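You operate a simulated robot arm through the tools that you are given. There is no shell and no other tool. Be economical: measure what you need, move in short steps, check, and stop when the job is done.

You run a simulated robot arm. Do the job below in one go: nothing can be reset, and whatever is moved stays where it is left.

TASK
Take the rubber block on the top of the check bench and put it away on the shelf of the bonding bench. Put the bottle that says "cleaner" from the top of the check bench on the low shelf of the yellow rack and the bottle labelled "OIL" on top of the white pad there. Stack the CLASS 3 panel filter from the top of the check bench on top of the CLASS 4 panel filter. Open the drawer of the check bench, put the orange rack pane two in the inside of the drawer of the check bench and shut the drawer again. Fetch the blue gas strut and set it on top of the black round pad. Take the hinge half on the top of the check bench and put it away on the back half of the parts table. Take the yellow fuse from the inside of the grey check tray and leave it on top of the lamp carton. Put one of the shims of the far cab from the top of the check bench on the orange small pane one. Press the yellow button of the pull gauge two times. Turn the jack knob three to 3 mm. Do these in any order. Set down upright: bottle, orange rack pane two, hinge half.

The check looks at the end state, three seconds after you hand in, the way a careful person would. Anything else that was tipped, shoved, dropped, spilled or broken makes it a failure.

THE ROBOT
A 7-joint arm with a fingered hand on a trunk, on a base that drives. Base frame: it is fixed to the floor where the robot stands at the start and does not move with it; the origin is under the middle of the robot, x ahead of it, y to its left, z up; the surface under the hand at the start is at about z = 860. Units: mm, rad, N and s.
Its first joint turns from -2.897 to 2.897 rad. Places, roughly: back half of the parts table [-6100, 900, 800]; blue gas strut (3x15x3 cm) [600, 700, 300]; drawer of the check bench [500, -500, 700]; hinge half [750, 1000, 1000]; inside of the drawer of the check bench [600, -500, 700]; jack knob three [2100, 3300, 900]; lamp carton [1000, 750, 1000]; low shelf of the yellow rack [200, -2100, 300]; orange bottle, white bottle [750, -500, 1000]; orange rack pane two [1000, 250, 1000]; orange small pane one [750, 1500, 1000]; panel filter [750, 0, 1000]; round pad (17x26x4 cm) [1000, -600, 900]; rubber block [500, -250, 750]; shelf of the bonding bench [2500, -2600, 200]; shim of the far cab [1000, 1000, 750]; white pad (6x6x3 cm) [500, 100, 900]; yellow button of the pull gauge [1700, 3300, 900]; yellow fuse [500, 1250, 250]. Payload 3.7 kg.
The TCP is the grasp point between the finger pads, 25 mm short of the fingertips. In the tool frame z runs along the fingers and y along their closing line. Largest opening 88 mm; the body of the gripper starts 29 mm behind the TCP. The gripper is a hand of 5 fingers: y runs from the thumb to the fingers, the wrist lies at [-13, -106, -174] in the tool frame.
Orientation is that of the tool frame in the base frame, as a unit quaternion [w, x, y, z]. With the fingers straight down and the wrist toward the robot, the tool's x, y and z point along [0, 1, 0], [1, 0, 0] and [0, 0, -1] of the base frame.

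THE INTERFACE
- The arm moves only by the tool apply_moves. Its argument "motion" is a list of rows, each an object (a shift or turn left out is 0) with "travel": the shift along the tool's x, y, z in cm, a list of three; "rotation": the turn, a rotation vector about the tool's x, y, z in rad, a list of three. In form: [{"travel": [x, y, z], "rotation": [rx, ry, rz]}, ...]. A call has 1 to 20 rows; each row is the pose to reach, as a shift and turn from the pose commanded when the call began, along the tool's axes at that moment. A row lasts 0.2 s, in which the tool goes at most 50 mm and 0.15 rad; a call with a longer step from one row to the next is refused whole. A pose out of reach is approached as far as the arm can. The call stops where the force on the tool passes 40 N (or 10 N more than at its start, if that is more) or the arm is blocked; 0.2 s more then pass. In this call time passes only in rows, and 0.2 s behind the last. The reply holds the time, the measured pose of the TCP, the force on the tool along the base axes, the opening and the grip force, in the units named above and with some noise, with the torque about the TCP (base axes, N m) and any sound that the robot's microphone picked up.
- Cameras (640 x 400 px; columns grow to the right, rows downward): "scene" is now at [185.5, 203.6, 1286.3]; the picture's right is [-0.26, -0.97, 0.00], its down [-0.58, 0.15, -0.80] and it looks along [0.77, -0.20, -0.60] (base axes); focal length 214 px, centre (320, 200). "wrist" rides on the gripper at [59, -79, -105] in the tool frame; the picture's right is [-0.73, 0.32, -0.61], its down [-0.62, -0.68, 0.38] and it looks along [-0.29, 0.66, 0.70] (tool axes); focal length 234 px, centre (320, 200). There is no depth. A picture from a camera that has moved, and an enlarged one, comes with that camera's place and axes in the base frame and with its lens.
- capture(camera): a new picture of that camera. The clock stands still meanwhile.
- base_move(legs): drives the robot by 1 to 6 legs, each [ahead, left, turn to the left] in mm, mm and rad, along the robot's own axes; the way and the turn of a leg run together, so that a leg with both is an arc; at most 1500 mm and 3.142 rad a leg. The arm and the cameras ride along, it lands a little off, and it stops where it bumps. It gives what a move gives.
- set_fingers(index, middle, ring, little, thumb_bend, thumb_turn): sets how far each is bent, from 0 (flat) to 100 (curled in); at 30 the hand is open as for a grip, at 70 the pads meet at the TCP. One left out holds its place. A second passes; each finger stops where it meets its share of the squeeze, and holds until it gets a number again. It is the only way to open and close the hand. It gives what a move gives, with no picture; readings hold the bend of each and the force on index, middle, ring, little, thumb and palm. thumb_turn goes from beside the hand (0) to across from the fingers (100), as for a grip.
- pan_tilt(pan, tilt): turns the head with the scene camera to pan (to the left, within 2.094 rad either way) and tilt (down, from -0.506 to 1.204), counted from straight ahead of the robot. It gives what a move gives.
- inspect(camera, box): a new picture of the part [left, top, right, bottom] of that camera's present view, enlarged. The clock stands still meanwhile.
- finish_job(): hands the job in; it is judged then, once.

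Go step by step. Nothing tells you exact positions but the pictures and the camera data: compare them with the known pose of the tool, close in by small moves and look again before you grip or let go. The budget is 546 turns and 336 pictures, counting those below and the enlarged ones. Unless the task says otherwise, let go and move clear before handing in.

The tools are called after "Request:" as name(argument=value, ...) on one line, values as JSON. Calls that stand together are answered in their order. apply_moves: Moves the arm, as the interface text tells. Its arguments: {"type":"object","properties":{"motion":{"type":"array"}},"required":["motion"]} The other tools are called the same way: set_fingers (index, middle, ring, little, thumb_bend, thumb_turn) moves the fingers one by one; base_move (legs) drives the base; pan_tilt (pan, tilt) turns the head that bears the scene camera; capture (camera) takes a picture; inspect (camera, box) takes an enlarged picture of a part of a camera's view; finish_job () hands the job in.

At the start:

```text
time_s: 0.0
tool_pos: [767.6, -145.0, 1137.0]
orientation: [0.0, 0.707, 0.707, -0.001]
contact_force: [0.4, 1.0, 0.3]
wrist_torque: [-0.01, -0.03, -0.01]
gripper_width: 87.9
finger_force: 0.1
shape: jaw
bend: [30.0, 30.0, 30.0, 30.0, 30.0, 98.0]
finger forces: [0.0, 0.0, 0.0, 0.0, 0.0, 0.0]
robot x, y, heading: [0.7, 0.9, -0.0]
head pan, tilt: [-0.258, 0.646]
```

scene: 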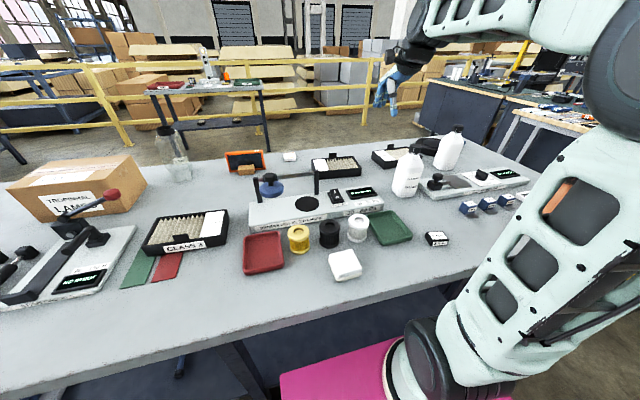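
wrist: 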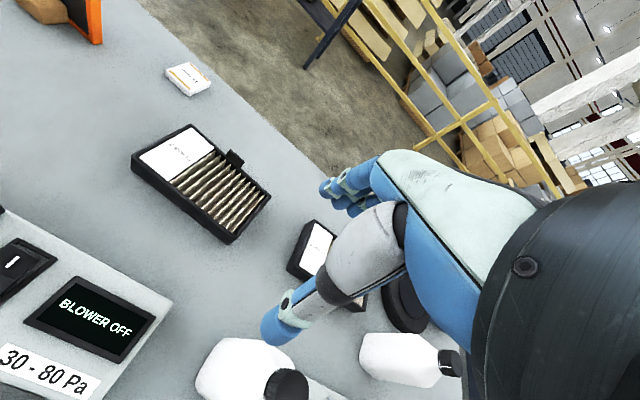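

I see the check bench with filters, bottles, carton and devices on it. First I look around with the head to locate everything.

Request:
inspect(camera="scene", box=[0, 140, 240, 300])

Request:
inspect(camera="scene", box=[220, 130, 400, 290])

Request:
inspect(camera="scene", box=[370, 110, 550, 270])

```text
2.50 times, centred on (120, 220) of scene
camera zoom: at [185.5, 203.6, 1286.3], right [-0.26, -0.97, 0.0], down [-0.58, 0.15, -0.8], along [0.77, -0.2, -0.6], focal length 536 px, centre (820, 150)
```

zoom: 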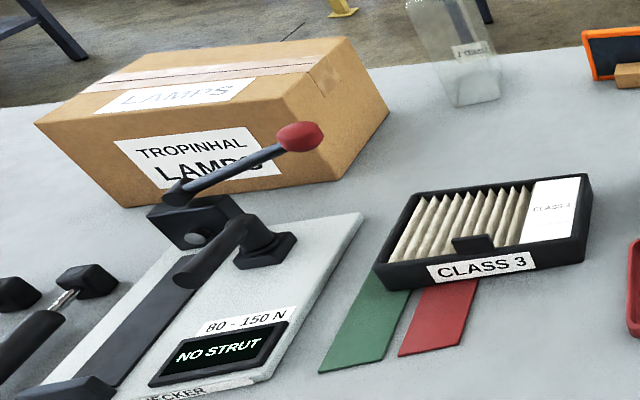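

```text
2.50 times, centred on (310, 210) of scene
camera zoom: at [185.5, 203.6, 1286.3], right [-0.26, -0.97, 0.0], down [-0.58, 0.15, -0.8], along [0.77, -0.2, -0.6], focal length 536 px, centre (345, 175)
```

zoom: 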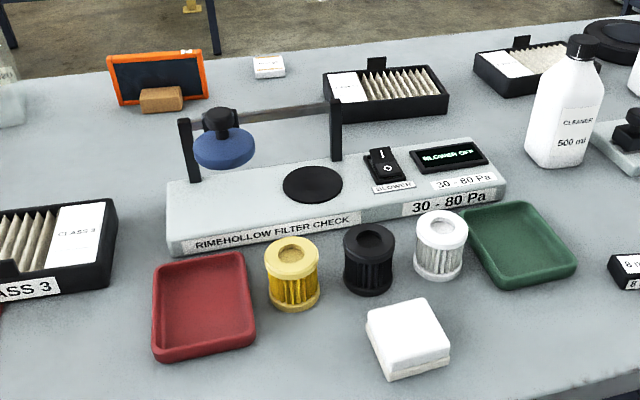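

```text
2.50 times, centred on (460, 190) of scene
camera zoom: at [185.5, 203.6, 1286.3], right [-0.26, -0.97, 0.0], down [-0.58, 0.15, -0.8], along [0.77, -0.2, -0.6], focal length 536 px, centre (-30, 225)
```

zoom: 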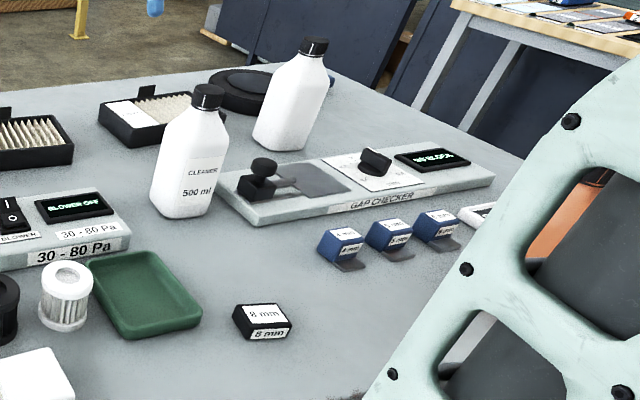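

The bench in front is clear; now looking left and right.

Request:
pan_tilt(pan=0.9, tilt=0.75)

Request:
capture(camera="scene")

Request:
pan_tilt(pan=-0.9, tilt=0.75)

Request:
capture(camera="scene")

Request:
pan_tilt(pan=-1.6, tilt=0.4)

Request:
capture(camera="scene")

Request:
pan_tilt(pan=1.6, tilt=0.2)

Request:
capture(camera="scene")

```text
time_s: 1.4
tool_pos: [767.6, -146.6, 1138.2]
orientation: [0.0, 0.707, 0.707, 0.001]
contact_force: [0.3, -0.1, -0.8]
wrist_torque: [0.01, 0.02, -0.03]
gripper_width: 87.7
finger_force: 0.0
shape: jaw
bend: [30.0, 30.0, 30.0, 30.0, 30.0, 98.0]
finger forces: [0.0, 0.1, 0.1, 0.1, 0.1, 0.1]
robot x, y, heading: [4.7, -0.8, 0.003]
head pan, tilt: [0.901, 0.75]
```

```text
330 pictures are left
camera scene: at [153.0, 290.8, 1277.4], right [0.78, -0.62, 0.0], down [-0.42, -0.53, -0.73], along [0.45, 0.57, -0.68], focal length 214 px, centre (320, 200)
```

scene: 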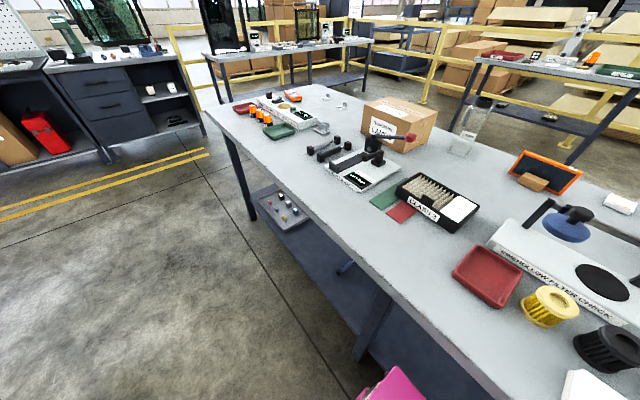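

```text
time_s: 3.2
tool_pos: [768.2, -144.9, 1138.4]
orientation: [0.0, 0.707, 0.707, 0.0]
contact_force: [-0.1, -0.1, 0.1]
wrist_torque: [-0.02, -0.02, 0.0]
gripper_width: 87.6
finger_force: 0.0
shape: jaw
bend: [30.0, 30.0, 30.0, 30.0, 30.0, 98.0]
finger forces: [0.1, 0.0, 0.0, 0.0, 0.0, 0.0]
robot x, y, heading: [3.9, 1.6, -0.001]
head pan, tilt: [-0.901, 0.75]
```

```text
329 pictures are left
camera scene: at [153.0, 160.9, 1277.4], right [-0.78, -0.62, 0.0], down [-0.42, 0.53, -0.73], along [0.45, -0.57, -0.68], focal length 214 px, centre (320, 200)
```

scene: 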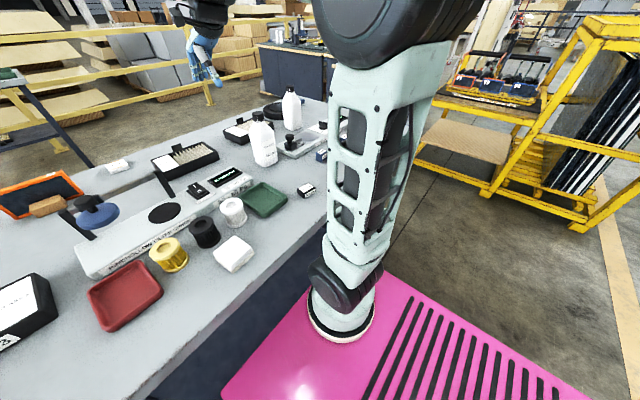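

```text
time_s: 4.2
tool_pos: [767.6, -144.5, 1137.9]
orientation: [-0.001, 0.707, 0.707, 0.0]
contact_force: [0.1, 1.2, 0.3]
wrist_torque: [0.0, 0.01, 0.02]
gripper_width: 87.7
finger_force: 0.1
shape: jaw
bend: [30.0, 30.0, 30.0, 30.0, 30.0, 98.0]
finger forces: [0.0, 0.1, 0.1, 0.0, 0.0, 0.0]
robot x, y, heading: [1.2, -1.7, 0.005]
head pan, tilt: [-1.6, 0.4]
```

```text
328 pictures are left
camera scene: at [98.8, 133.3, 1308.5], right [-1.0, 0.03, 0.0], down [0.01, 0.39, -0.92], along [-0.03, -0.92, -0.39], focal length 214 px, centre (320, 200)
```

scene: 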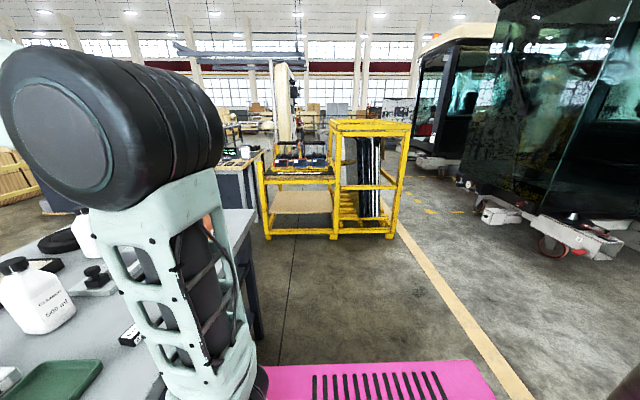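

```text
time_s: 7.0
tool_pos: [767.9, -145.3, 1137.3]
orientation: [0.0, 0.707, 0.707, 0.0]
contact_force: [-1.0, 0.9, -0.4]
wrist_torque: [-0.04, -0.04, -0.01]
gripper_width: 87.6
finger_force: 0.1
shape: jaw
bend: [30.0, 30.0, 30.0, 30.0, 30.0, 98.0]
finger forces: [0.0, 0.0, 0.0, 0.1, 0.0, 0.0]
robot x, y, heading: [-2.3, -3.1, -0.002]
head pan, tilt: [1.6, 0.201]
```

```text
327 pictures are left
camera scene: at [98.8, 319.0, 1327.1], right [1.0, 0.03, 0.0], down [0.01, -0.2, -0.98], along [-0.03, 0.98, -0.2], focal length 214 px, centre (320, 200)
```

scene: 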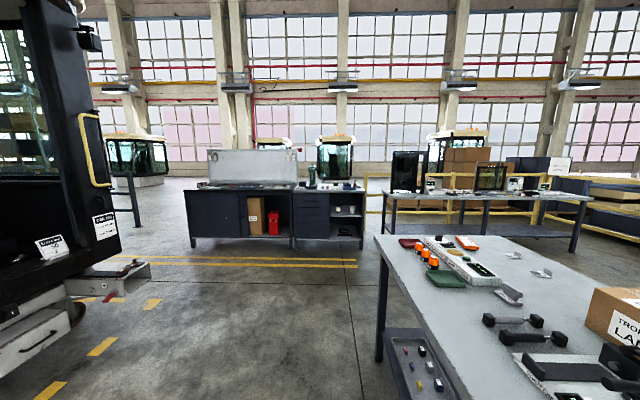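

The far tables and a lower shelf tray appear on the left. Zooming into details.

Request:
inspect(camera="scene", box=[370, 220, 640, 400])

Request:
inspect(camera="scene", box=[0, 180, 160, 290])

Request:
inspect(camera="scene", box=[370, 140, 640, 240])

Request:
inspect(camera="scene", box=[170, 120, 380, 260])

```text
2.22 times, centred on (505, 310) of scene
camera zoom: at [98.8, 319.0, 1327.1], right [1.0, 0.03, 0.0], down [0.01, -0.2, -0.98], along [-0.03, 0.98, -0.2], focal length 477 px, centre (-91, -44)
```

zoom: 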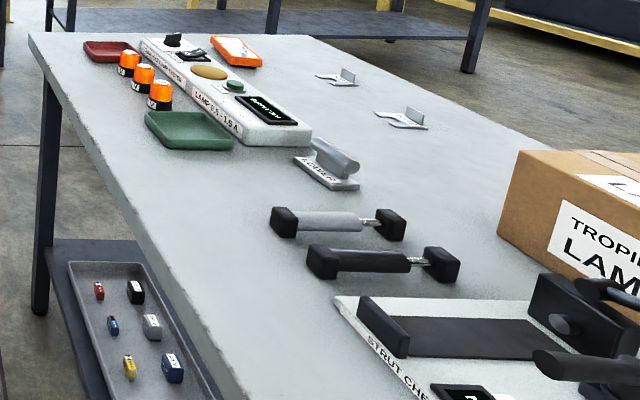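

```text
3.64 times, centred on (80, 235) of scene
camera zoom: at [98.8, 319.0, 1327.1], right [1.0, 0.03, 0.0], down [0.01, -0.2, -0.98], along [-0.03, 0.98, -0.2], focal length 780 px, centre (1193, 73)
```

zoom: 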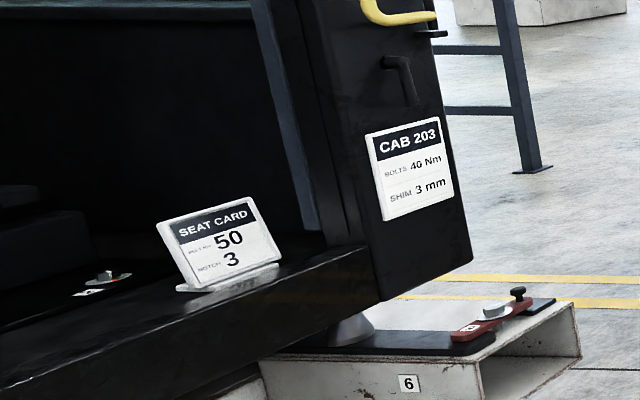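

```text
2.37 times, centred on (505, 190) of scene
camera zoom: at [98.8, 319.0, 1327.1], right [1.0, 0.03, 0.0], down [0.01, -0.2, -0.98], along [-0.03, 0.98, -0.2], focal length 508 px, centre (-118, 224)
```

zoom: 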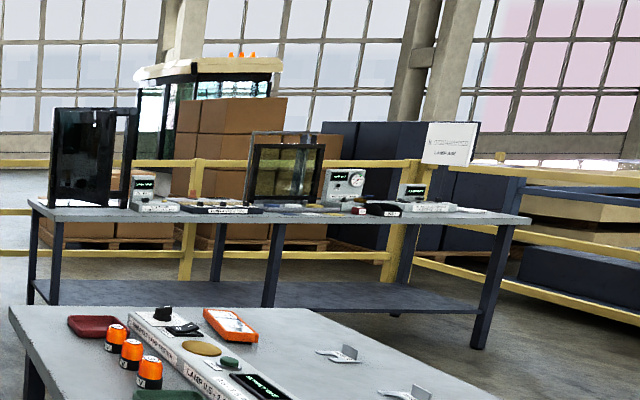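

```text
2.86 times, centred on (275, 190) of scene
camera zoom: at [98.8, 319.0, 1327.1], right [1.0, 0.03, 0.0], down [0.01, -0.2, -0.98], along [-0.03, 0.98, -0.2], focal length 613 px, centre (449, 229)
```

zoom: 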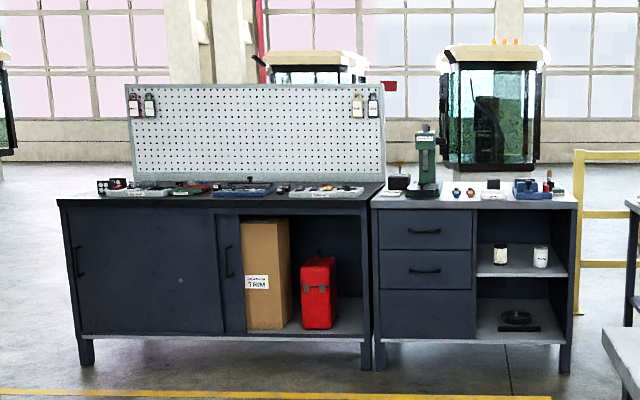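

Zooming the wrist view to read the labels on the two rear filters.

Request:
inspect(camera="wrist", box=[120, 50, 360, 310])

Request:
pan_tilt(pan=-0.35, tilt=0.5)

Request:
inspect(camera="scene", box=[220, 120, 520, 300])

```text
1.54 times, centred on (240, 180) of wrist
camera zoom: at [687.9, -86.7, 1242.7], right [0.32, -0.73, 0.61], down [-0.68, -0.62, -0.38], along [0.66, -0.29, -0.7], focal length 360 px, centre (443, 231)
```

zoom: 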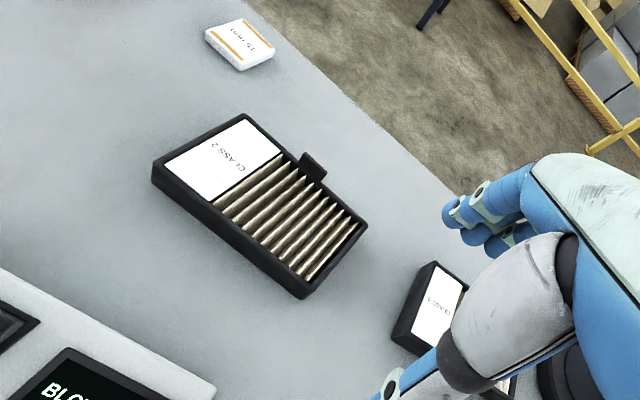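

```text
time_s: 8.9
tool_pos: [767.5, -145.9, 1138.5]
orientation: [0.0, 0.707, 0.707, 0.001]
contact_force: [-0.1, 2.0, -0.9]
wrist_torque: [0.03, 0.0, -0.02]
gripper_width: 87.8
finger_force: 0.0
shape: jaw
bend: [30.0, 30.0, 30.0, 30.0, 30.0, 98.0]
finger forces: [0.1, 0.1, 0.0, 0.0, 0.1, 0.0]
robot x, y, heading: [-0.8, 2.0, 0.004]
head pan, tilt: [-0.351, 0.499]
```

```text
2.13 times, centred on (370, 210) of scene
camera zoom: at [186.9, 194.6, 1299.4], right [-0.34, -0.94, 0.0], down [-0.45, 0.16, -0.88], along [0.82, -0.3, -0.48], focal length 458 px, centre (213, 179)
```

zoom: 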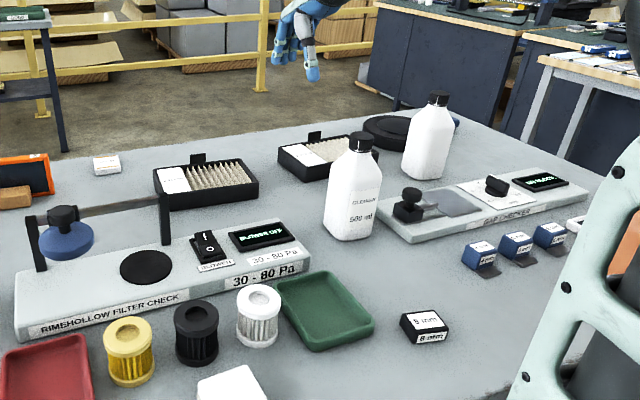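

CLASS 2 is the middle one; an orange object hides behind the arm. I move the hand back right for a view of the right side.

Request:
apply_moves(motion=[{"travel": [0, -4.5, -1]}, {"travel": [0, -9, -2]}, {"travel": [0, -13.5, -3]}, {"travel": [0, -18, -4]}, {"travel": [0, -22.5, -5]}, {"travel": [0, -27, -6]}])

Request:
capture(camera="wrist")

Request:
capture(camera="scene")

```text
time_s: 10.3
tool_pos: [496.3, -148.7, 1199.5]
orientation: [-0.001, 0.707, 0.707, 0.0]
contact_force: [0.6, 0.0, -1.0]
wrist_torque: [-0.02, 0.01, -0.01]
gripper_width: 87.9
finger_force: 0.2
shape: jaw
bend: [30.0, 30.0, 30.0, 30.0, 30.0, 98.0]
finger forces: [0.0, 0.1, 0.1, 0.0, 0.0, 0.0]
robot x, y, heading: [-0.3, -3.5, 0.002]
head pan, tilt: [-0.351, 0.499]
```

```text
320 pictures are left
camera wrist: at [416.2, -90.5, 1303.9], right [0.32, -0.73, 0.61], down [-0.68, -0.62, -0.38], along [0.66, -0.29, -0.7], focal length 234 px, centre (320, 200)
```

wrist: 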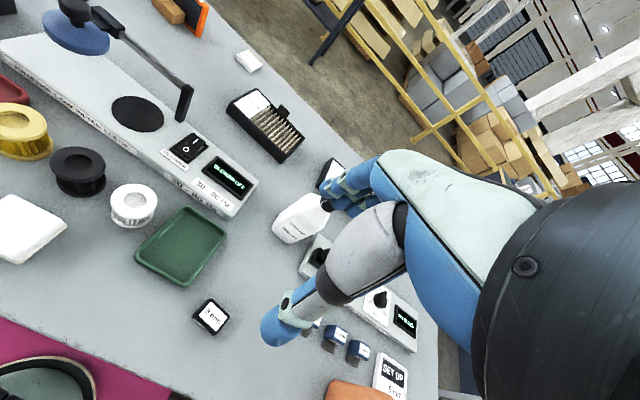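

```text
319 pictures are left
camera scene: at [187.2, 194.6, 1299.4], right [-0.34, -0.94, 0.0], down [-0.45, 0.16, -0.88], along [0.82, -0.3, -0.48], focal length 214 px, centre (320, 200)
```

scene: 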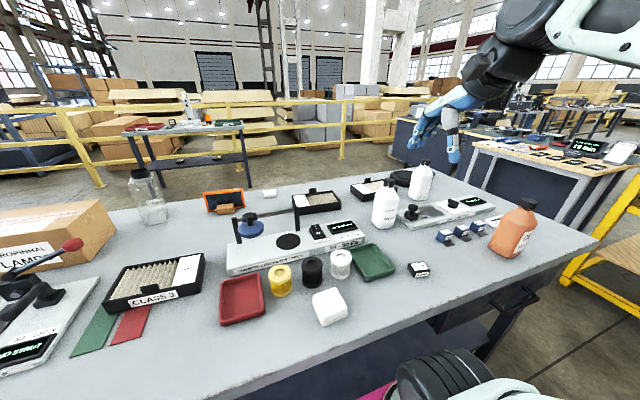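

Request:
inspect(camera="scene", box=[360, 150, 600, 300])

Request:
inspect(camera="scene", box=[180, 170, 420, 330])

```text
2.67 times, centred on (480, 225) of scene
camera zoom: at [187.2, 194.6, 1299.4], right [-0.34, -0.94, 0.0], down [-0.45, 0.16, -0.88], along [0.82, -0.3, -0.48], focal length 572 px, centre (-107, 133)
```

zoom: 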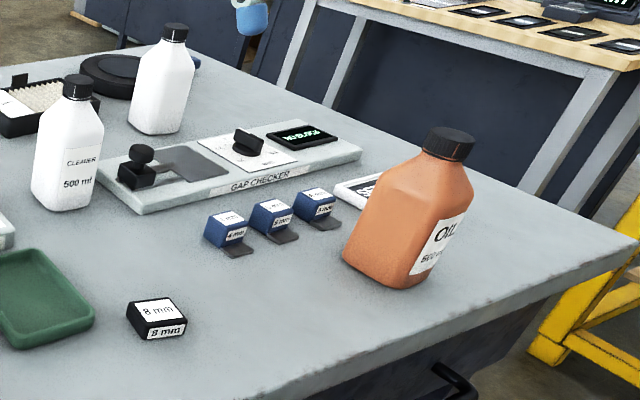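

```text
2.50 times, centred on (300, 250) of scene
camera zoom: at [187.2, 194.6, 1299.4], right [-0.34, -0.94, 0.0], down [-0.45, 0.16, -0.88], along [0.82, -0.3, -0.48], focal length 536 px, centre (370, 75)
```

zoom: 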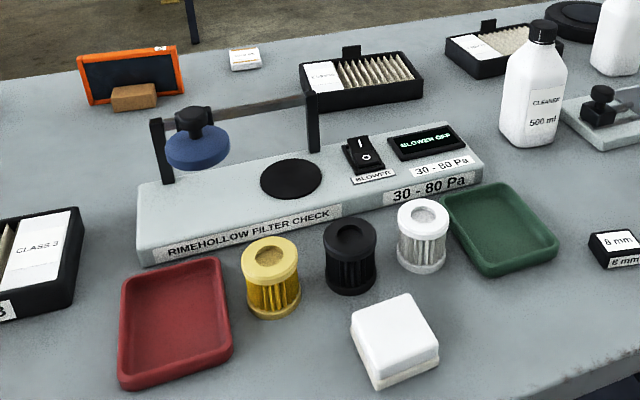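

OIL is the orange bottle at the right front; CLEANER is the nearer white one; the rubber block is the black 8 mm one near the front. I look down to see how close the base may go to the bench.

Request:
pan_tilt(pan=0.6, tilt=1.2)

Request:
capture(camera="scene")

```text
time_s: 11.5
tool_pos: [496.0, -149.0, 1199.7]
orientation: [0.001, 0.707, 0.707, -0.001]
contact_force: [0.4, -0.2, 0.4]
wrist_torque: [-0.02, 0.0, 0.0]
gripper_width: 87.5
finger_force: 0.0
shape: jaw
bend: [30.0, 30.0, 30.0, 30.0, 30.0, 98.0]
finger forces: [0.1, 0.1, 0.0, 0.1, 0.0, 0.1]
robot x, y, heading: [-0.7, 0.9, -0.001]
head pan, tilt: [0.6, 1.201]
```

```text
316 pictures are left
camera scene: at [147.6, 257.4, 1245.7], right [0.56, -0.83, 0.0], down [-0.77, -0.53, -0.36], along [0.3, 0.2, -0.93], focal length 214 px, centre (320, 200)
```

scene: 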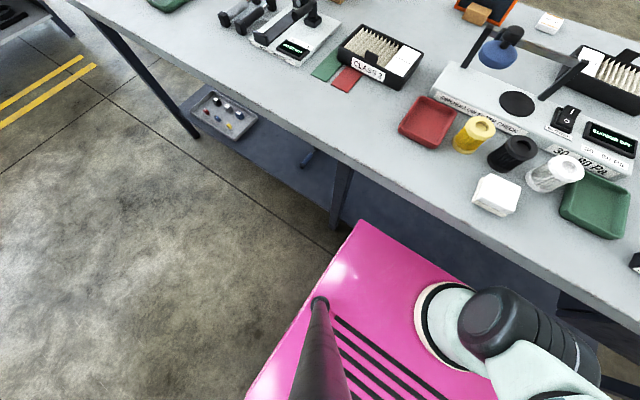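

The platform front is just short of the bench edge (x≈390), the arm axis near (250, -20). I go above the OIL bottle at about (470, -530).

Request:
apply_moves(motion=[{"travel": [-4.5, 0, 0.5]}, {"travel": [-9, -0.5, 1]}, {"travel": [-13.5, -1, 1.5]}, {"travel": [-18, -1.5, 2]}, {"travel": [-22.5, -2, 3]}, {"travel": [-27, -2.5, 4]}, {"travel": [-31.5, -2.6, 5]}, {"travel": [-36, -2.6, 6]}, {"travel": [-38, -2.6, 6]}])

Request:
capture(camera="wrist")

Request:
pan_tilt(pan=-0.9, tilt=0.6)

Request:
capture(camera="scene")

```text
time_s: 13.5
tool_pos: [471.7, -525.9, 1138.9]
orientation: [0.0, 0.707, 0.707, 0.001]
contact_force: [0.3, 0.0, -0.9]
wrist_torque: [-0.02, 0.01, 0.01]
gripper_width: 87.6
finger_force: 0.0
shape: jaw
bend: [30.0, 30.0, 30.0, 30.0, 30.0, 98.0]
finger forces: [0.0, 0.0, 0.0, 0.1, 0.0, 0.0]
robot x, y, heading: [-1.9, -2.5, 0.003]
head pan, tilt: [0.6, 1.201]
```

```text
315 pictures are left
camera wrist: at [391.5, -467.8, 1243.6], right [0.32, -0.73, 0.61], down [-0.68, -0.62, -0.38], along [0.66, -0.29, -0.7], focal length 234 px, centre (320, 200)
```

wrist: 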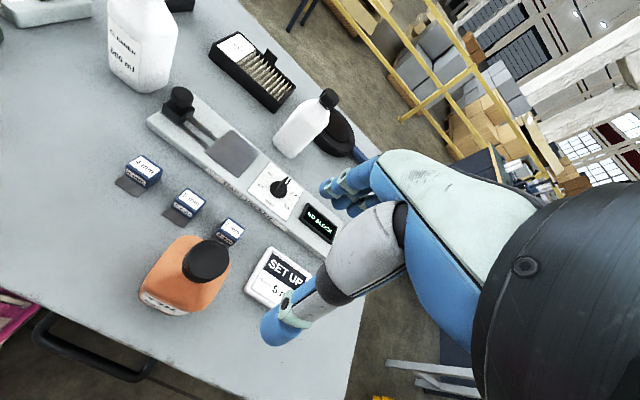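

```text
time_s: 15.1
tool_pos: [470.7, -525.2, 1139.6]
orientation: [0.0, 0.707, 0.707, 0.0]
contact_force: [0.5, 0.7, -0.3]
wrist_torque: [-0.02, -0.04, -0.02]
gripper_width: 87.9
finger_force: 0.1
shape: jaw
bend: [30.0, 30.0, 30.0, 30.0, 30.0, 98.0]
finger forces: [0.0, 0.0, 0.0, 0.0, 0.1, 0.0]
robot x, y, heading: [0.2, 0.4, -0.002]
head pan, tilt: [-0.901, 0.6]
```

```text
314 pictures are left
camera scene: at [156.4, 156.6, 1290.3], right [-0.78, -0.62, 0.0], down [-0.35, 0.44, -0.82], along [0.51, -0.65, -0.57], focal length 214 px, centre (320, 200)
```

scene: 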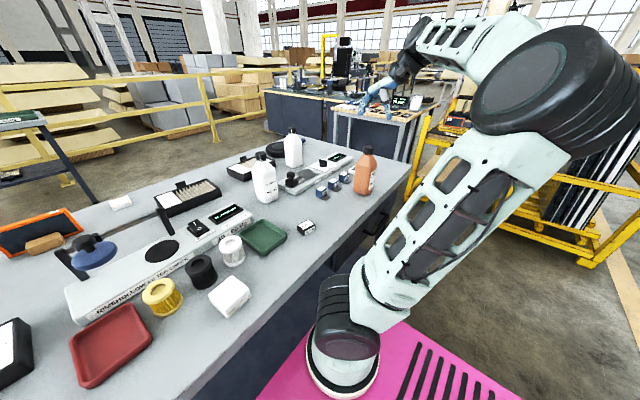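

Triangulation puts the cap at about (459, -488, 1016). I centre over it and look before descending.

Request:
apply_moves(motion=[{"travel": [3.7, -1.2, 0]}, {"travel": [3.7, -1.2, 4]}])

Request:
capture(camera="wrist")

```text
time_s: 15.7
tool_pos: [460.0, -489.1, 1097.9]
orientation: [0.0, 0.707, 0.707, 0.0]
contact_force: [1.0, 0.4, -0.4]
wrist_torque: [0.01, 0.0, 0.0]
gripper_width: 87.9
finger_force: 0.1
shape: jaw
bend: [30.0, 30.0, 30.0, 30.0, 30.0, 98.0]
finger forces: [0.1, 0.0, 0.1, 0.1, 0.0, 0.1]
robot x, y, heading: [-0.5, 0.5, 0.003]
head pan, tilt: [-0.901, 0.6]
```

```text
313 pictures are left
camera wrist: at [380.3, -430.0, 1203.4], right [0.32, -0.73, 0.61], down [-0.68, -0.62, -0.38], along [0.66, -0.29, -0.7], focal length 234 px, centre (320, 200)
```

wrist: 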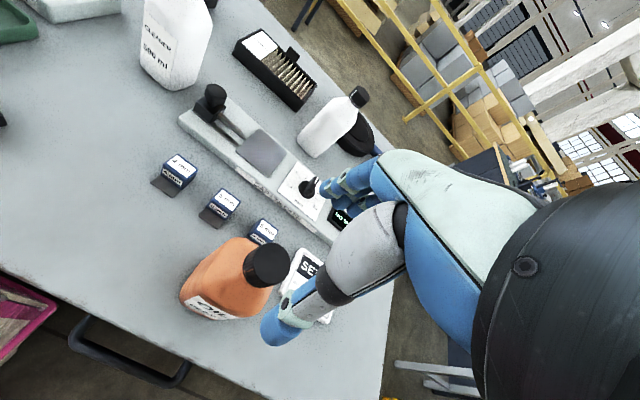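

Cap lies right beneath the TCP. Descending and closing.

Request:
apply_moves(motion=[{"travel": [0, 0.2, 3]}, {"travel": [0, 0.2, 6]}, {"travel": [0, 0.2, 8.2]}])

Request:
capture(camera="wrist")

Request:
inspect(camera="scene", box=[300, 90, 460, 240])

```text
time_s: 16.5
tool_pos: [462.4, -488.7, 1016.5]
orientation: [0.0, 0.707, 0.707, 0.0]
contact_force: [-0.4, -0.8, 0.2]
wrist_torque: [-0.01, -0.04, 0.0]
gripper_width: 87.7
finger_force: 0.2
shape: jaw
bend: [30.0, 30.0, 30.0, 30.0, 30.0, 98.0]
finger forces: [0.0, 0.1, 0.0, 0.1, 0.0, 0.0]
robot x, y, heading: [-0.3, 0.8, -0.001]
head pan, tilt: [-0.901, 0.6]
```

```text
312 pictures are left
camera wrist: at [382.1, -430.3, 1121.0], right [0.32, -0.73, 0.61], down [-0.68, -0.62, -0.38], along [0.66, -0.29, -0.7], focal length 234 px, centre (320, 200)
```

wrist: 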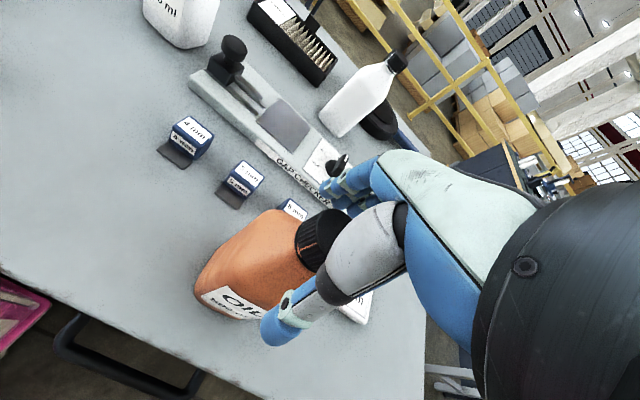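

```text
2.67 times, centred on (380, 165) of scene
camera zoom: at [156.4, 156.6, 1290.3], right [-0.78, -0.62, 0.0], down [-0.35, 0.44, -0.83], along [0.51, -0.65, -0.56], focal length 572 px, centre (160, 293)
```

zoom: 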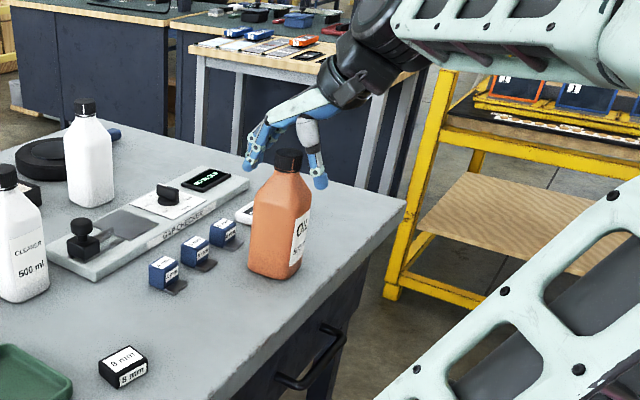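

Request:
set_fingers(index=70, middle=70, ring=70, little=70, thumb_bend=70)

Request:
capture(camera="wrist")

```text
time_s: 17.5
tool_pos: [462.2, -488.2, 1016.5]
orientation: [0.0, 0.707, 0.707, 0.0]
contact_force: [1.5, -1.7, 5.2]
wrist_torque: [-0.05, -0.09, 0.02]
gripper_width: 30.7
finger_force: 11.7
shape: fingers
bend: [59.0, 61.0, 70.0, 70.0, 54.0, 96.0]
finger forces: [5.3, 7.8, 0.0, 0.0, 11.2, 0.1]
robot x, y, heading: [-1.3, 2.4, 0.001]
head pan, tilt: [-0.901, 0.6]
```

```text
310 pictures are left
camera wrist: at [381.9, -430.4, 1121.4], right [0.32, -0.73, 0.61], down [-0.68, -0.62, -0.38], along [0.66, -0.29, -0.7], focal length 234 px, centre (320, 200)
```

wrist: 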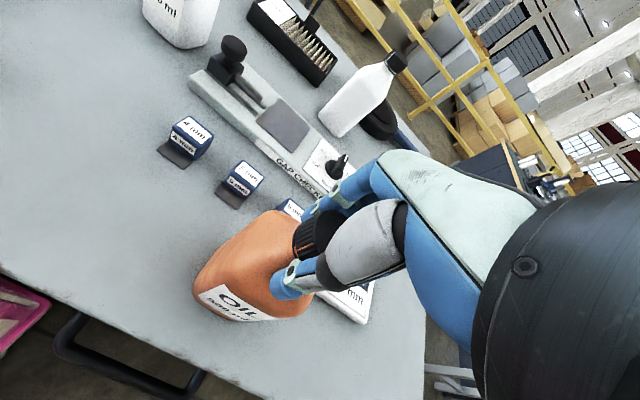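

Gripped the cap with thumb, index and middle. Lifting a little to test.

Request:
apply_moves(motion=[{"travel": [0, 0, -1]}, {"travel": [0, 0, -3]}, {"travel": [0, 0, -6]}])

Request:
inspect(camera="scene", box=[300, 90, 460, 240])

```text
time_s: 18.3
tool_pos: [462.0, -489.7, 1077.3]
orientation: [0.0, 0.707, 0.707, 0.0]
contact_force: [-0.5, -0.2, -5.4]
wrist_torque: [0.03, -0.04, 0.01]
gripper_width: 23.1
finger_force: 8.7
shape: fingers
bend: [61.0, 65.0, 70.0, 70.0, 59.0, 96.0]
finger forces: [4.5, 3.7, 0.0, 0.1, 8.6, 0.1]
robot x, y, heading: [1.0, 1.3, 0.001]
head pan, tilt: [-0.901, 0.6]
```

```text
2.67 times, centred on (380, 165) of scene
camera zoom: at [156.4, 156.4, 1290.3], right [-0.78, -0.62, 0.0], down [-0.35, 0.44, -0.82], along [0.51, -0.65, -0.57], focal length 572 px, centre (160, 293)
```

zoom: 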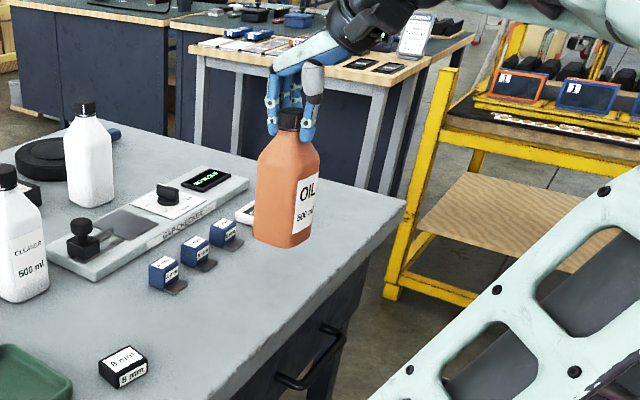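

It holds but slipped slightly; tightening.

Request:
set_fingers(index=85, middle=85, ring=70, little=70, thumb_bend=85)

Request:
inspect(camera="scene", box=[300, 90, 460, 240])

```text
time_s: 19.3
tool_pos: [463.2, -488.4, 1076.6]
orientation: [0.0, 0.707, 0.707, 0.0]
contact_force: [0.7, 0.7, -4.9]
wrist_torque: [-0.03, -0.06, -0.01]
gripper_width: 22.3
finger_force: 14.5
shape: fingers
bend: [62.0, 66.0, 70.0, 70.0, 57.0, 95.0]
finger forces: [7.3, 7.0, 0.1, 0.0, 14.2, 0.0]
robot x, y, heading: [-0.8, 1.8, 0.001]
head pan, tilt: [-0.901, 0.6]
```

```text
2.67 times, centred on (380, 165) of scene
camera zoom: at [156.5, 156.4, 1290.3], right [-0.78, -0.62, 0.0], down [-0.35, 0.44, -0.82], along [0.51, -0.65, -0.57], focal length 572 px, centre (160, 293)
```

zoom: 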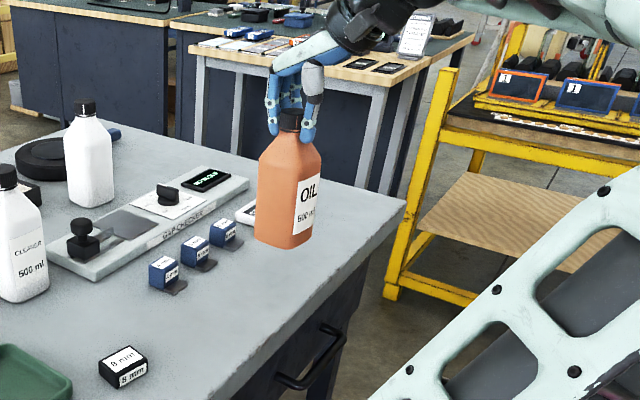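

Firm hold now. Lifting and carrying to above the white pad (about (447, 76)).

Request:
apply_moves(motion=[{"travel": [0, 0, -4]}, {"travel": [0, 0, -8]}, {"travel": [4, 0, -8]}, {"travel": [8.5, 0, -8]}, {"travel": [13, 0, -8]}, {"travel": [17.5, 0, -8]}, {"travel": [22, 0, -8]}, {"travel": [26.5, 0, -8]}, {"travel": [31, 0, -8]}, {"travel": [35.5, 0, -8]}, {"travel": [40, 0, -8]}, {"travel": [44.5, 0, -8]}, {"travel": [49, 0, -8]}])

Request:
pan_tilt(pan=-0.4, tilt=0.8)

Request:
capture(camera="scene")

Request:
capture(camera="wrist")

```text
time_s: 22.1
tool_pos: [462.0, 3.4, 1156.3]
orientation: [0.0, 0.707, 0.707, 0.0]
contact_force: [0.5, 0.5, -4.9]
wrist_torque: [0.01, -0.05, 0.0]
gripper_width: 22.1
finger_force: 13.9
shape: fingers
bend: [62.0, 67.0, 70.0, 70.0, 58.0, 94.0]
finger forces: [7.2, 6.7, 0.0, 0.0, 13.7, 0.0]
robot x, y, heading: [2.1, -1.3, -0.001]
head pan, tilt: [-0.901, 0.6]
```

```text
time_s: 23.0
tool_pos: [461.9, 2.0, 1156.0]
orientation: [0.0, 0.707, 0.707, -0.001]
contact_force: [0.2, -0.6, -4.9]
wrist_torque: [-0.01, -0.06, -0.03]
gripper_width: 22.6
finger_force: 14.7
shape: fingers
bend: [62.0, 67.0, 70.0, 70.0, 58.0, 94.0]
finger forces: [6.9, 7.5, 0.0, 0.1, 14.3, 0.0]
robot x, y, heading: [-0.8, -2.1, -0.0]
head pan, tilt: [-0.4, 0.799]
```

```text
307 pictures are left
camera scene: at [175.8, 194.4, 1273.4], right [-0.39, -0.92, 0.0], down [-0.66, 0.28, -0.7], along [0.64, -0.27, -0.72], focal length 214 px, centre (320, 200)
```

scene: 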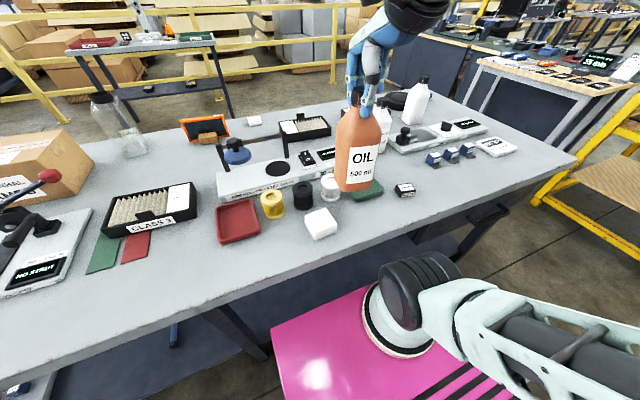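

```text
306 pictures are left
camera wrist: at [382.5, 61.2, 1261.5], right [0.32, -0.73, 0.61], down [-0.68, -0.62, -0.38], along [0.66, -0.29, -0.7], focal length 234 px, centre (320, 200)
```

wrist: 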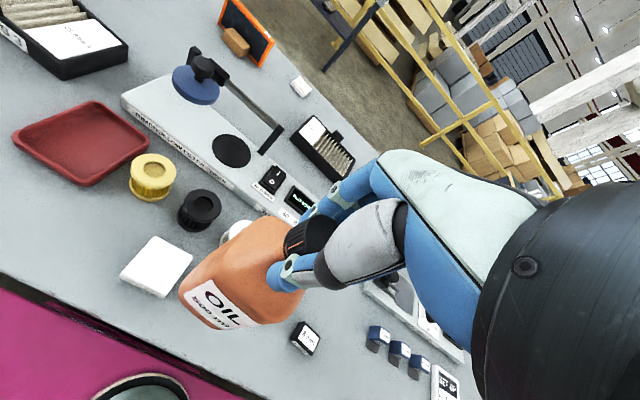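

Pad centre is about (453, 76, 892). Shifting the bottle over it.

Request:
apply_moves(motion=[{"travel": [3.7, -0.4, 0]}, {"travel": [7.3, -0.8, 0]}, {"travel": [7.3, -0.8, 3]}, {"travel": [7.3, -0.8, 5]}])

Request:
inspect(camera="scene", box=[240, 80, 400, 260])

Request:
capture(camera="wrist")

```text
time_s: 24.0
tool_pos: [454.2, 76.1, 1106.8]
orientation: [0.001, 0.707, 0.708, -0.001]
contact_force: [0.8, 0.0, -4.8]
wrist_torque: [0.0, -0.06, 0.0]
gripper_width: 22.1
finger_force: 14.2
shape: fingers
bend: [62.0, 67.0, 70.0, 70.0, 58.0, 94.0]
finger forces: [6.9, 7.3, 0.1, 0.1, 14.1, 0.0]
robot x, y, heading: [-0.8, -0.8, -0.002]
head pan, tilt: [-0.4, 0.799]
```

```text
2.22 times, centred on (320, 170) of scene
camera zoom: at [175.9, 194.5, 1273.4], right [-0.39, -0.92, 0.0], down [-0.66, 0.28, -0.7], along [0.64, -0.27, -0.72], focal length 477 px, centre (320, 267)
```

zoom: 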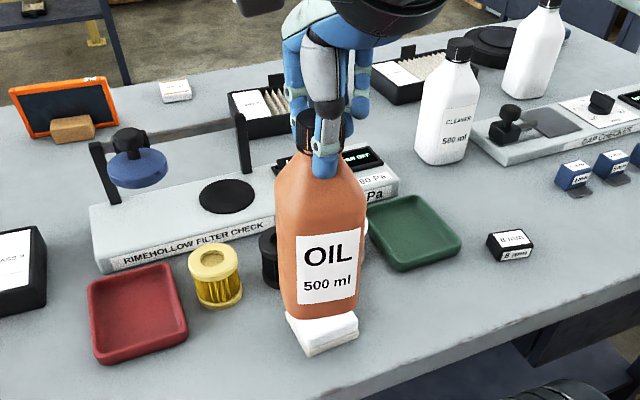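

```text
304 pictures are left
camera wrist: at [374.5, 134.2, 1211.6], right [0.32, -0.73, 0.61], down [-0.68, -0.62, -0.38], along [0.66, -0.29, -0.7], focal length 234 px, centre (320, 200)
```

wrist: 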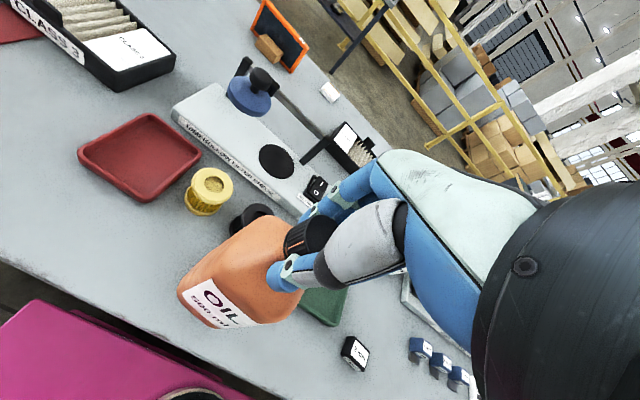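

Bottle is over the pad; lowering gently.

Request:
apply_moves(motion=[{"travel": [0, 0, 1]}, {"travel": [0, 0, 1.6]}, {"travel": [0, 0, 2]}])

Request:
inspect(camera="scene", box=[260, 120, 380, 260])

```text
time_s: 24.8
tool_pos: [454.3, 76.7, 1086.4]
orientation: [0.001, 0.706, 0.708, 0.0]
contact_force: [0.1, -0.6, -5.3]
wrist_torque: [0.0, -0.07, 0.01]
gripper_width: 22.4
finger_force: 13.9
shape: fingers
bend: [62.0, 67.0, 70.0, 70.0, 58.0, 94.0]
finger forces: [6.8, 7.3, 0.1, 0.0, 14.1, 0.0]
robot x, y, heading: [-5.1, 0.7, -0.002]
head pan, tilt: [-0.4, 0.799]
```

```text
2.86 times, centred on (320, 190) of scene
camera zoom: at [175.8, 194.5, 1273.4], right [-0.39, -0.92, 0.0], down [-0.66, 0.28, -0.7], along [0.64, -0.27, -0.72], focal length 613 px, centre (320, 229)
```

zoom: 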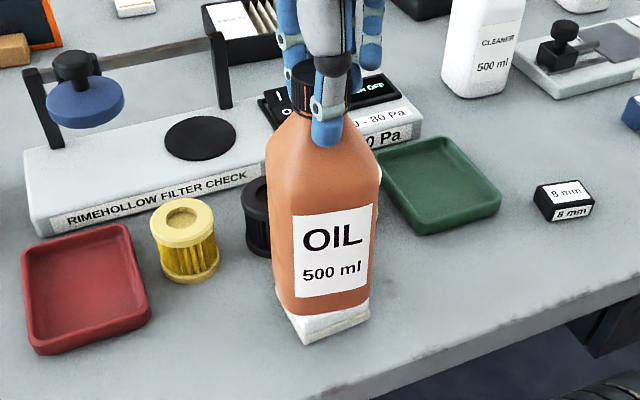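

Request:
apply_moves(motion=[{"travel": [0, 0, 0.5]}, {"travel": [0, 0, 1.0]}, {"travel": [0, 0, 1.5]}])

Request:
inspect(camera="scene", box=[260, 120, 380, 260])

```text
time_s: 25.6
tool_pos: [452.9, 74.9, 1071.0]
orientation: [0.0, 0.707, 0.707, 0.0]
contact_force: [0.2, 0.5, -5.4]
wrist_torque: [-0.05, -0.06, -0.02]
gripper_width: 22.1
finger_force: 14.2
shape: fingers
bend: [62.0, 67.0, 70.0, 70.0, 58.0, 94.0]
finger forces: [7.0, 7.3, 0.0, 0.1, 14.0, 0.0]
robot x, y, heading: [0.8, 0.1, -0.002]
head pan, tilt: [-0.4, 0.799]
```

```text
2.86 times, centred on (320, 190) of scene
camera zoom: at [175.9, 194.5, 1273.4], right [-0.39, -0.92, 0.0], down [-0.66, 0.28, -0.7], along [0.64, -0.27, -0.72], focal length 613 px, centre (320, 229)
```

zoom: 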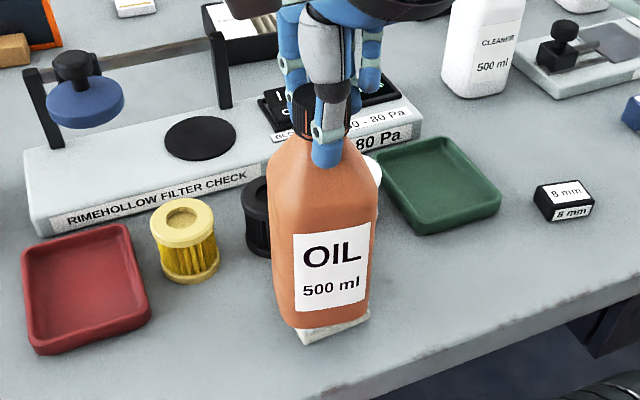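

Comparing edges, the bottle overhangs the pad slightly toward the front; shifting 10 mm ahead and 4 mm right, then lowering.

Request:
apply_moves(motion=[{"travel": [-0.4, 1.0, 0]}, {"travel": [-0.4, 1.0, 0.5]}, {"travel": [-0.4, 1.0, 0.9]}])

Request:
inspect(camera="scene", box=[260, 120, 380, 260])

```text
time_s: 26.4
tool_pos: [464.4, 71.3, 1062.3]
orientation: [0.0, 0.708, 0.707, 0.0]
contact_force: [0.7, -0.5, -6.6]
wrist_torque: [-0.03, -0.08, 0.0]
gripper_width: 22.3
finger_force: 13.5
shape: fingers
bend: [62.0, 67.0, 70.0, 70.0, 58.0, 94.0]
finger forces: [6.8, 7.1, 0.0, 0.0, 13.9, 0.0]
robot x, y, heading: [-0.7, 0.3, -0.001]
head pan, tilt: [-0.4, 0.799]
```

```text
2.86 times, centred on (320, 190) of scene
camera zoom: at [175.8, 194.5, 1273.4], right [-0.39, -0.92, 0.0], down [-0.66, 0.28, -0.7], along [0.64, -0.27, -0.72], focal length 613 px, centre (320, 229)
```

zoom: 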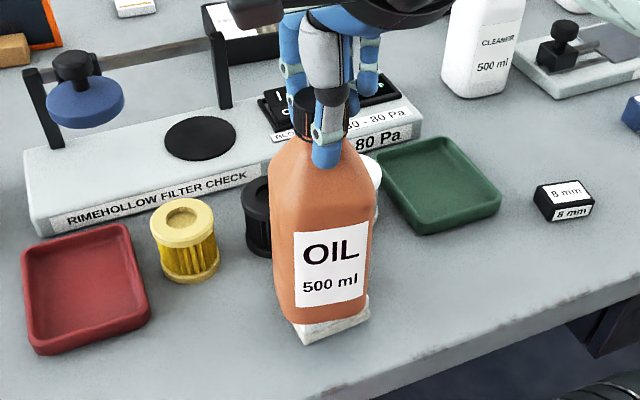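

Request:
apply_moves(motion=[{"travel": [0, 0, 0.3]}, {"travel": [0, 0, 0.6]}])

Request:
apply_moves(motion=[{"travel": [0, 0, 0.3]}])

```text
time_s: 27.0
tool_pos: [464.8, 72.3, 1055.9]
orientation: [0.0, 0.707, 0.707, 0.001]
contact_force: [-1.4, 2.0, 8.6]
wrist_torque: [0.06, 0.05, -0.03]
gripper_width: 22.2
finger_force: 16.0
shape: fingers
bend: [62.0, 67.0, 70.0, 70.0, 58.0, 94.0]
finger forces: [6.6, 7.7, 0.0, 0.1, 17.3, 0.1]
robot x, y, heading: [-2.1, -1.6, -0.001]
head pan, tilt: [-0.4, 0.799]
```

```text
time_s: 27.4
tool_pos: [464.5, 71.3, 1054.0]
orientation: [0.001, 0.707, 0.707, 0.003]
contact_force: [-4.2, 3.8, 26.8]
wrist_torque: [0.12, 0.27, -0.02]
gripper_width: 22.4
finger_force: 20.2
shape: fingers
bend: [71.0, 71.0, 70.0, 70.0, 58.0, 94.0]
finger forces: [6.2, 9.8, 0.1, 0.1, 23.3, 0.0]
robot x, y, heading: [1.6, -0.2, 0.003]
head pan, tilt: [-0.4, 0.799]
```

Contact made. I ease up 2.5 mm and open.

Request:
apply_moves(motion=[{"travel": [0, 0, -0.25]}])

Request:
set_fingers(index=55, middle=58, ring=58, little=58, thumb_bend=50)

Request:
set_fingers(index=30, middle=30, ring=30, little=30, thumb_bend=30, thumb_turn=98)

Request:
inspect(camera="scene", box=[260, 120, 380, 260])

```text
time_s: 27.8
tool_pos: [464.5, 69.5, 1055.1]
orientation: [-0.001, 0.707, 0.707, 0.0]
contact_force: [-3.2, 3.7, 14.4]
wrist_torque: [0.09, 0.13, -0.03]
gripper_width: 22.6
finger_force: 16.5
shape: fingers
bend: [71.0, 71.0, 70.0, 70.0, 58.0, 94.0]
finger forces: [7.1, 6.8, 0.0, 0.0, 18.9, 0.0]
robot x, y, heading: [0.9, -2.0, 0.001]
head pan, tilt: [-0.4, 0.799]
```

```text
time_s: 28.8
tool_pos: [463.9, 70.2, 1053.9]
orientation: [0.0, 0.707, 0.707, 0.001]
contact_force: [-0.4, -0.1, -0.1]
wrist_torque: [0.01, -0.03, 0.01]
gripper_width: 37.3
finger_force: 0.4
shape: fingers
bend: [55.0, 57.0, 57.0, 57.0, 49.0, 97.0]
finger forces: [0.1, 0.0, 0.0, 0.0, 0.6, 0.0]
robot x, y, heading: [-0.7, 2.1, 0.0]
head pan, tilt: [-0.4, 0.799]
```

```text
time_s: 29.8
tool_pos: [464.3, 70.0, 1055.6]
orientation: [-0.001, 0.707, 0.707, 0.0]
contact_force: [0.1, 0.3, 0.1]
wrist_torque: [-0.04, 0.02, 0.0]
gripper_width: 84.6
finger_force: 0.0
shape: fingers
bend: [30.0, 30.0, 30.0, 30.0, 30.0, 96.0]
finger forces: [0.0, 0.0, 0.1, 0.1, 0.0, 0.1]
robot x, y, heading: [-0.6, 0.4, 0.005]
head pan, tilt: [-0.4, 0.799]
```

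```text
2.86 times, centred on (320, 190) of scene
camera zoom: at [175.8, 194.5, 1273.4], right [-0.39, -0.92, 0.0], down [-0.66, 0.28, -0.7], along [0.64, -0.27, -0.72], focal length 613 px, centre (320, 229)
```

zoom: 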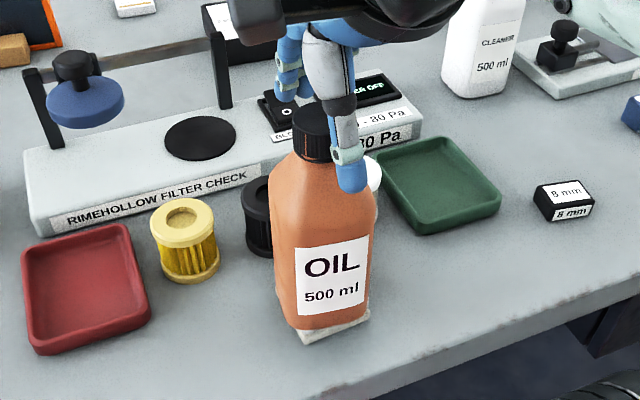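

OIL stands on the pad. I rise and go look at the CLASS 3 filter.

Request:
apply_moves(motion=[{"travel": [0, 0, -4]}, {"travel": [0, 0, -8]}, {"travel": [0, 1, -12]}, {"travel": [4, 2.5, -13]}, {"travel": [8, 4, -13]}, {"travel": [12, 5.5, -13]}, {"travel": [16, 7, -13]}, {"travel": [20, 8.5, -13]}, {"travel": [24, 10, -13]}, {"travel": [28, 10, -13]}, {"travel": [32, 10, -13]}])

Request:
capture(camera="wrist")

Request:
pan_tilt(pan=0.4, tilt=0.7)

Request:
capture(camera="scene")

```text
time_s: 32.2
tool_pos: [564.8, 389.0, 1185.4]
orientation: [-0.001, 0.709, 0.706, 0.001]
contact_force: [0.2, 0.4, 0.6]
wrist_torque: [0.04, 0.03, 0.04]
gripper_width: 85.1
finger_force: 0.1
shape: fingers
bend: [30.0, 30.0, 30.0, 30.0, 30.0, 96.0]
finger forces: [0.0, 0.0, 0.1, 0.0, 0.1, 0.0]
robot x, y, heading: [2.1, -0.4, 0.002]
head pan, tilt: [-0.4, 0.799]
```

```text
299 pictures are left
camera wrist: at [486.1, 448.3, 1290.4], right [0.32, -0.73, 0.61], down [-0.68, -0.62, -0.38], along [0.66, -0.29, -0.7], focal length 234 px, centre (320, 200)
```

wrist: 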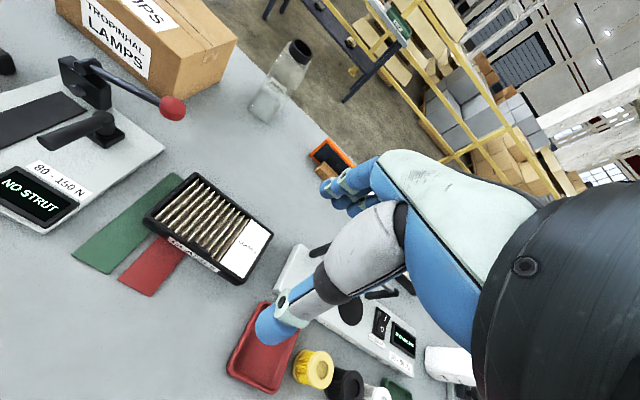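

```text
time_s: 33.4
tool_pos: [562.1, 392.5, 1183.8]
orientation: [0.0, 0.706, 0.708, 0.0]
contact_force: [-0.2, 0.7, -0.7]
wrist_torque: [-0.02, 0.0, -0.02]
gripper_width: 85.0
finger_force: 0.0
shape: fingers
bend: [30.0, 30.0, 30.0, 30.0, 30.0, 96.0]
finger forces: [0.1, 0.1, 0.0, 0.1, 0.0, 0.0]
robot x, y, heading: [1.7, 0.7, 0.001]
head pan, tilt: [0.4, 0.7]
```

```text
298 pictures are left
camera scene: at [179.8, 259.0, 1281.7], right [0.39, -0.92, 0.0], down [-0.59, -0.25, -0.76], along [0.7, 0.3, -0.64], focal length 214 px, centre (320, 200)
```

scene: 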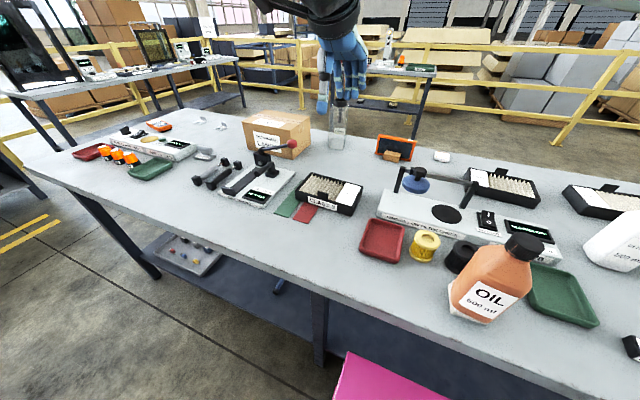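

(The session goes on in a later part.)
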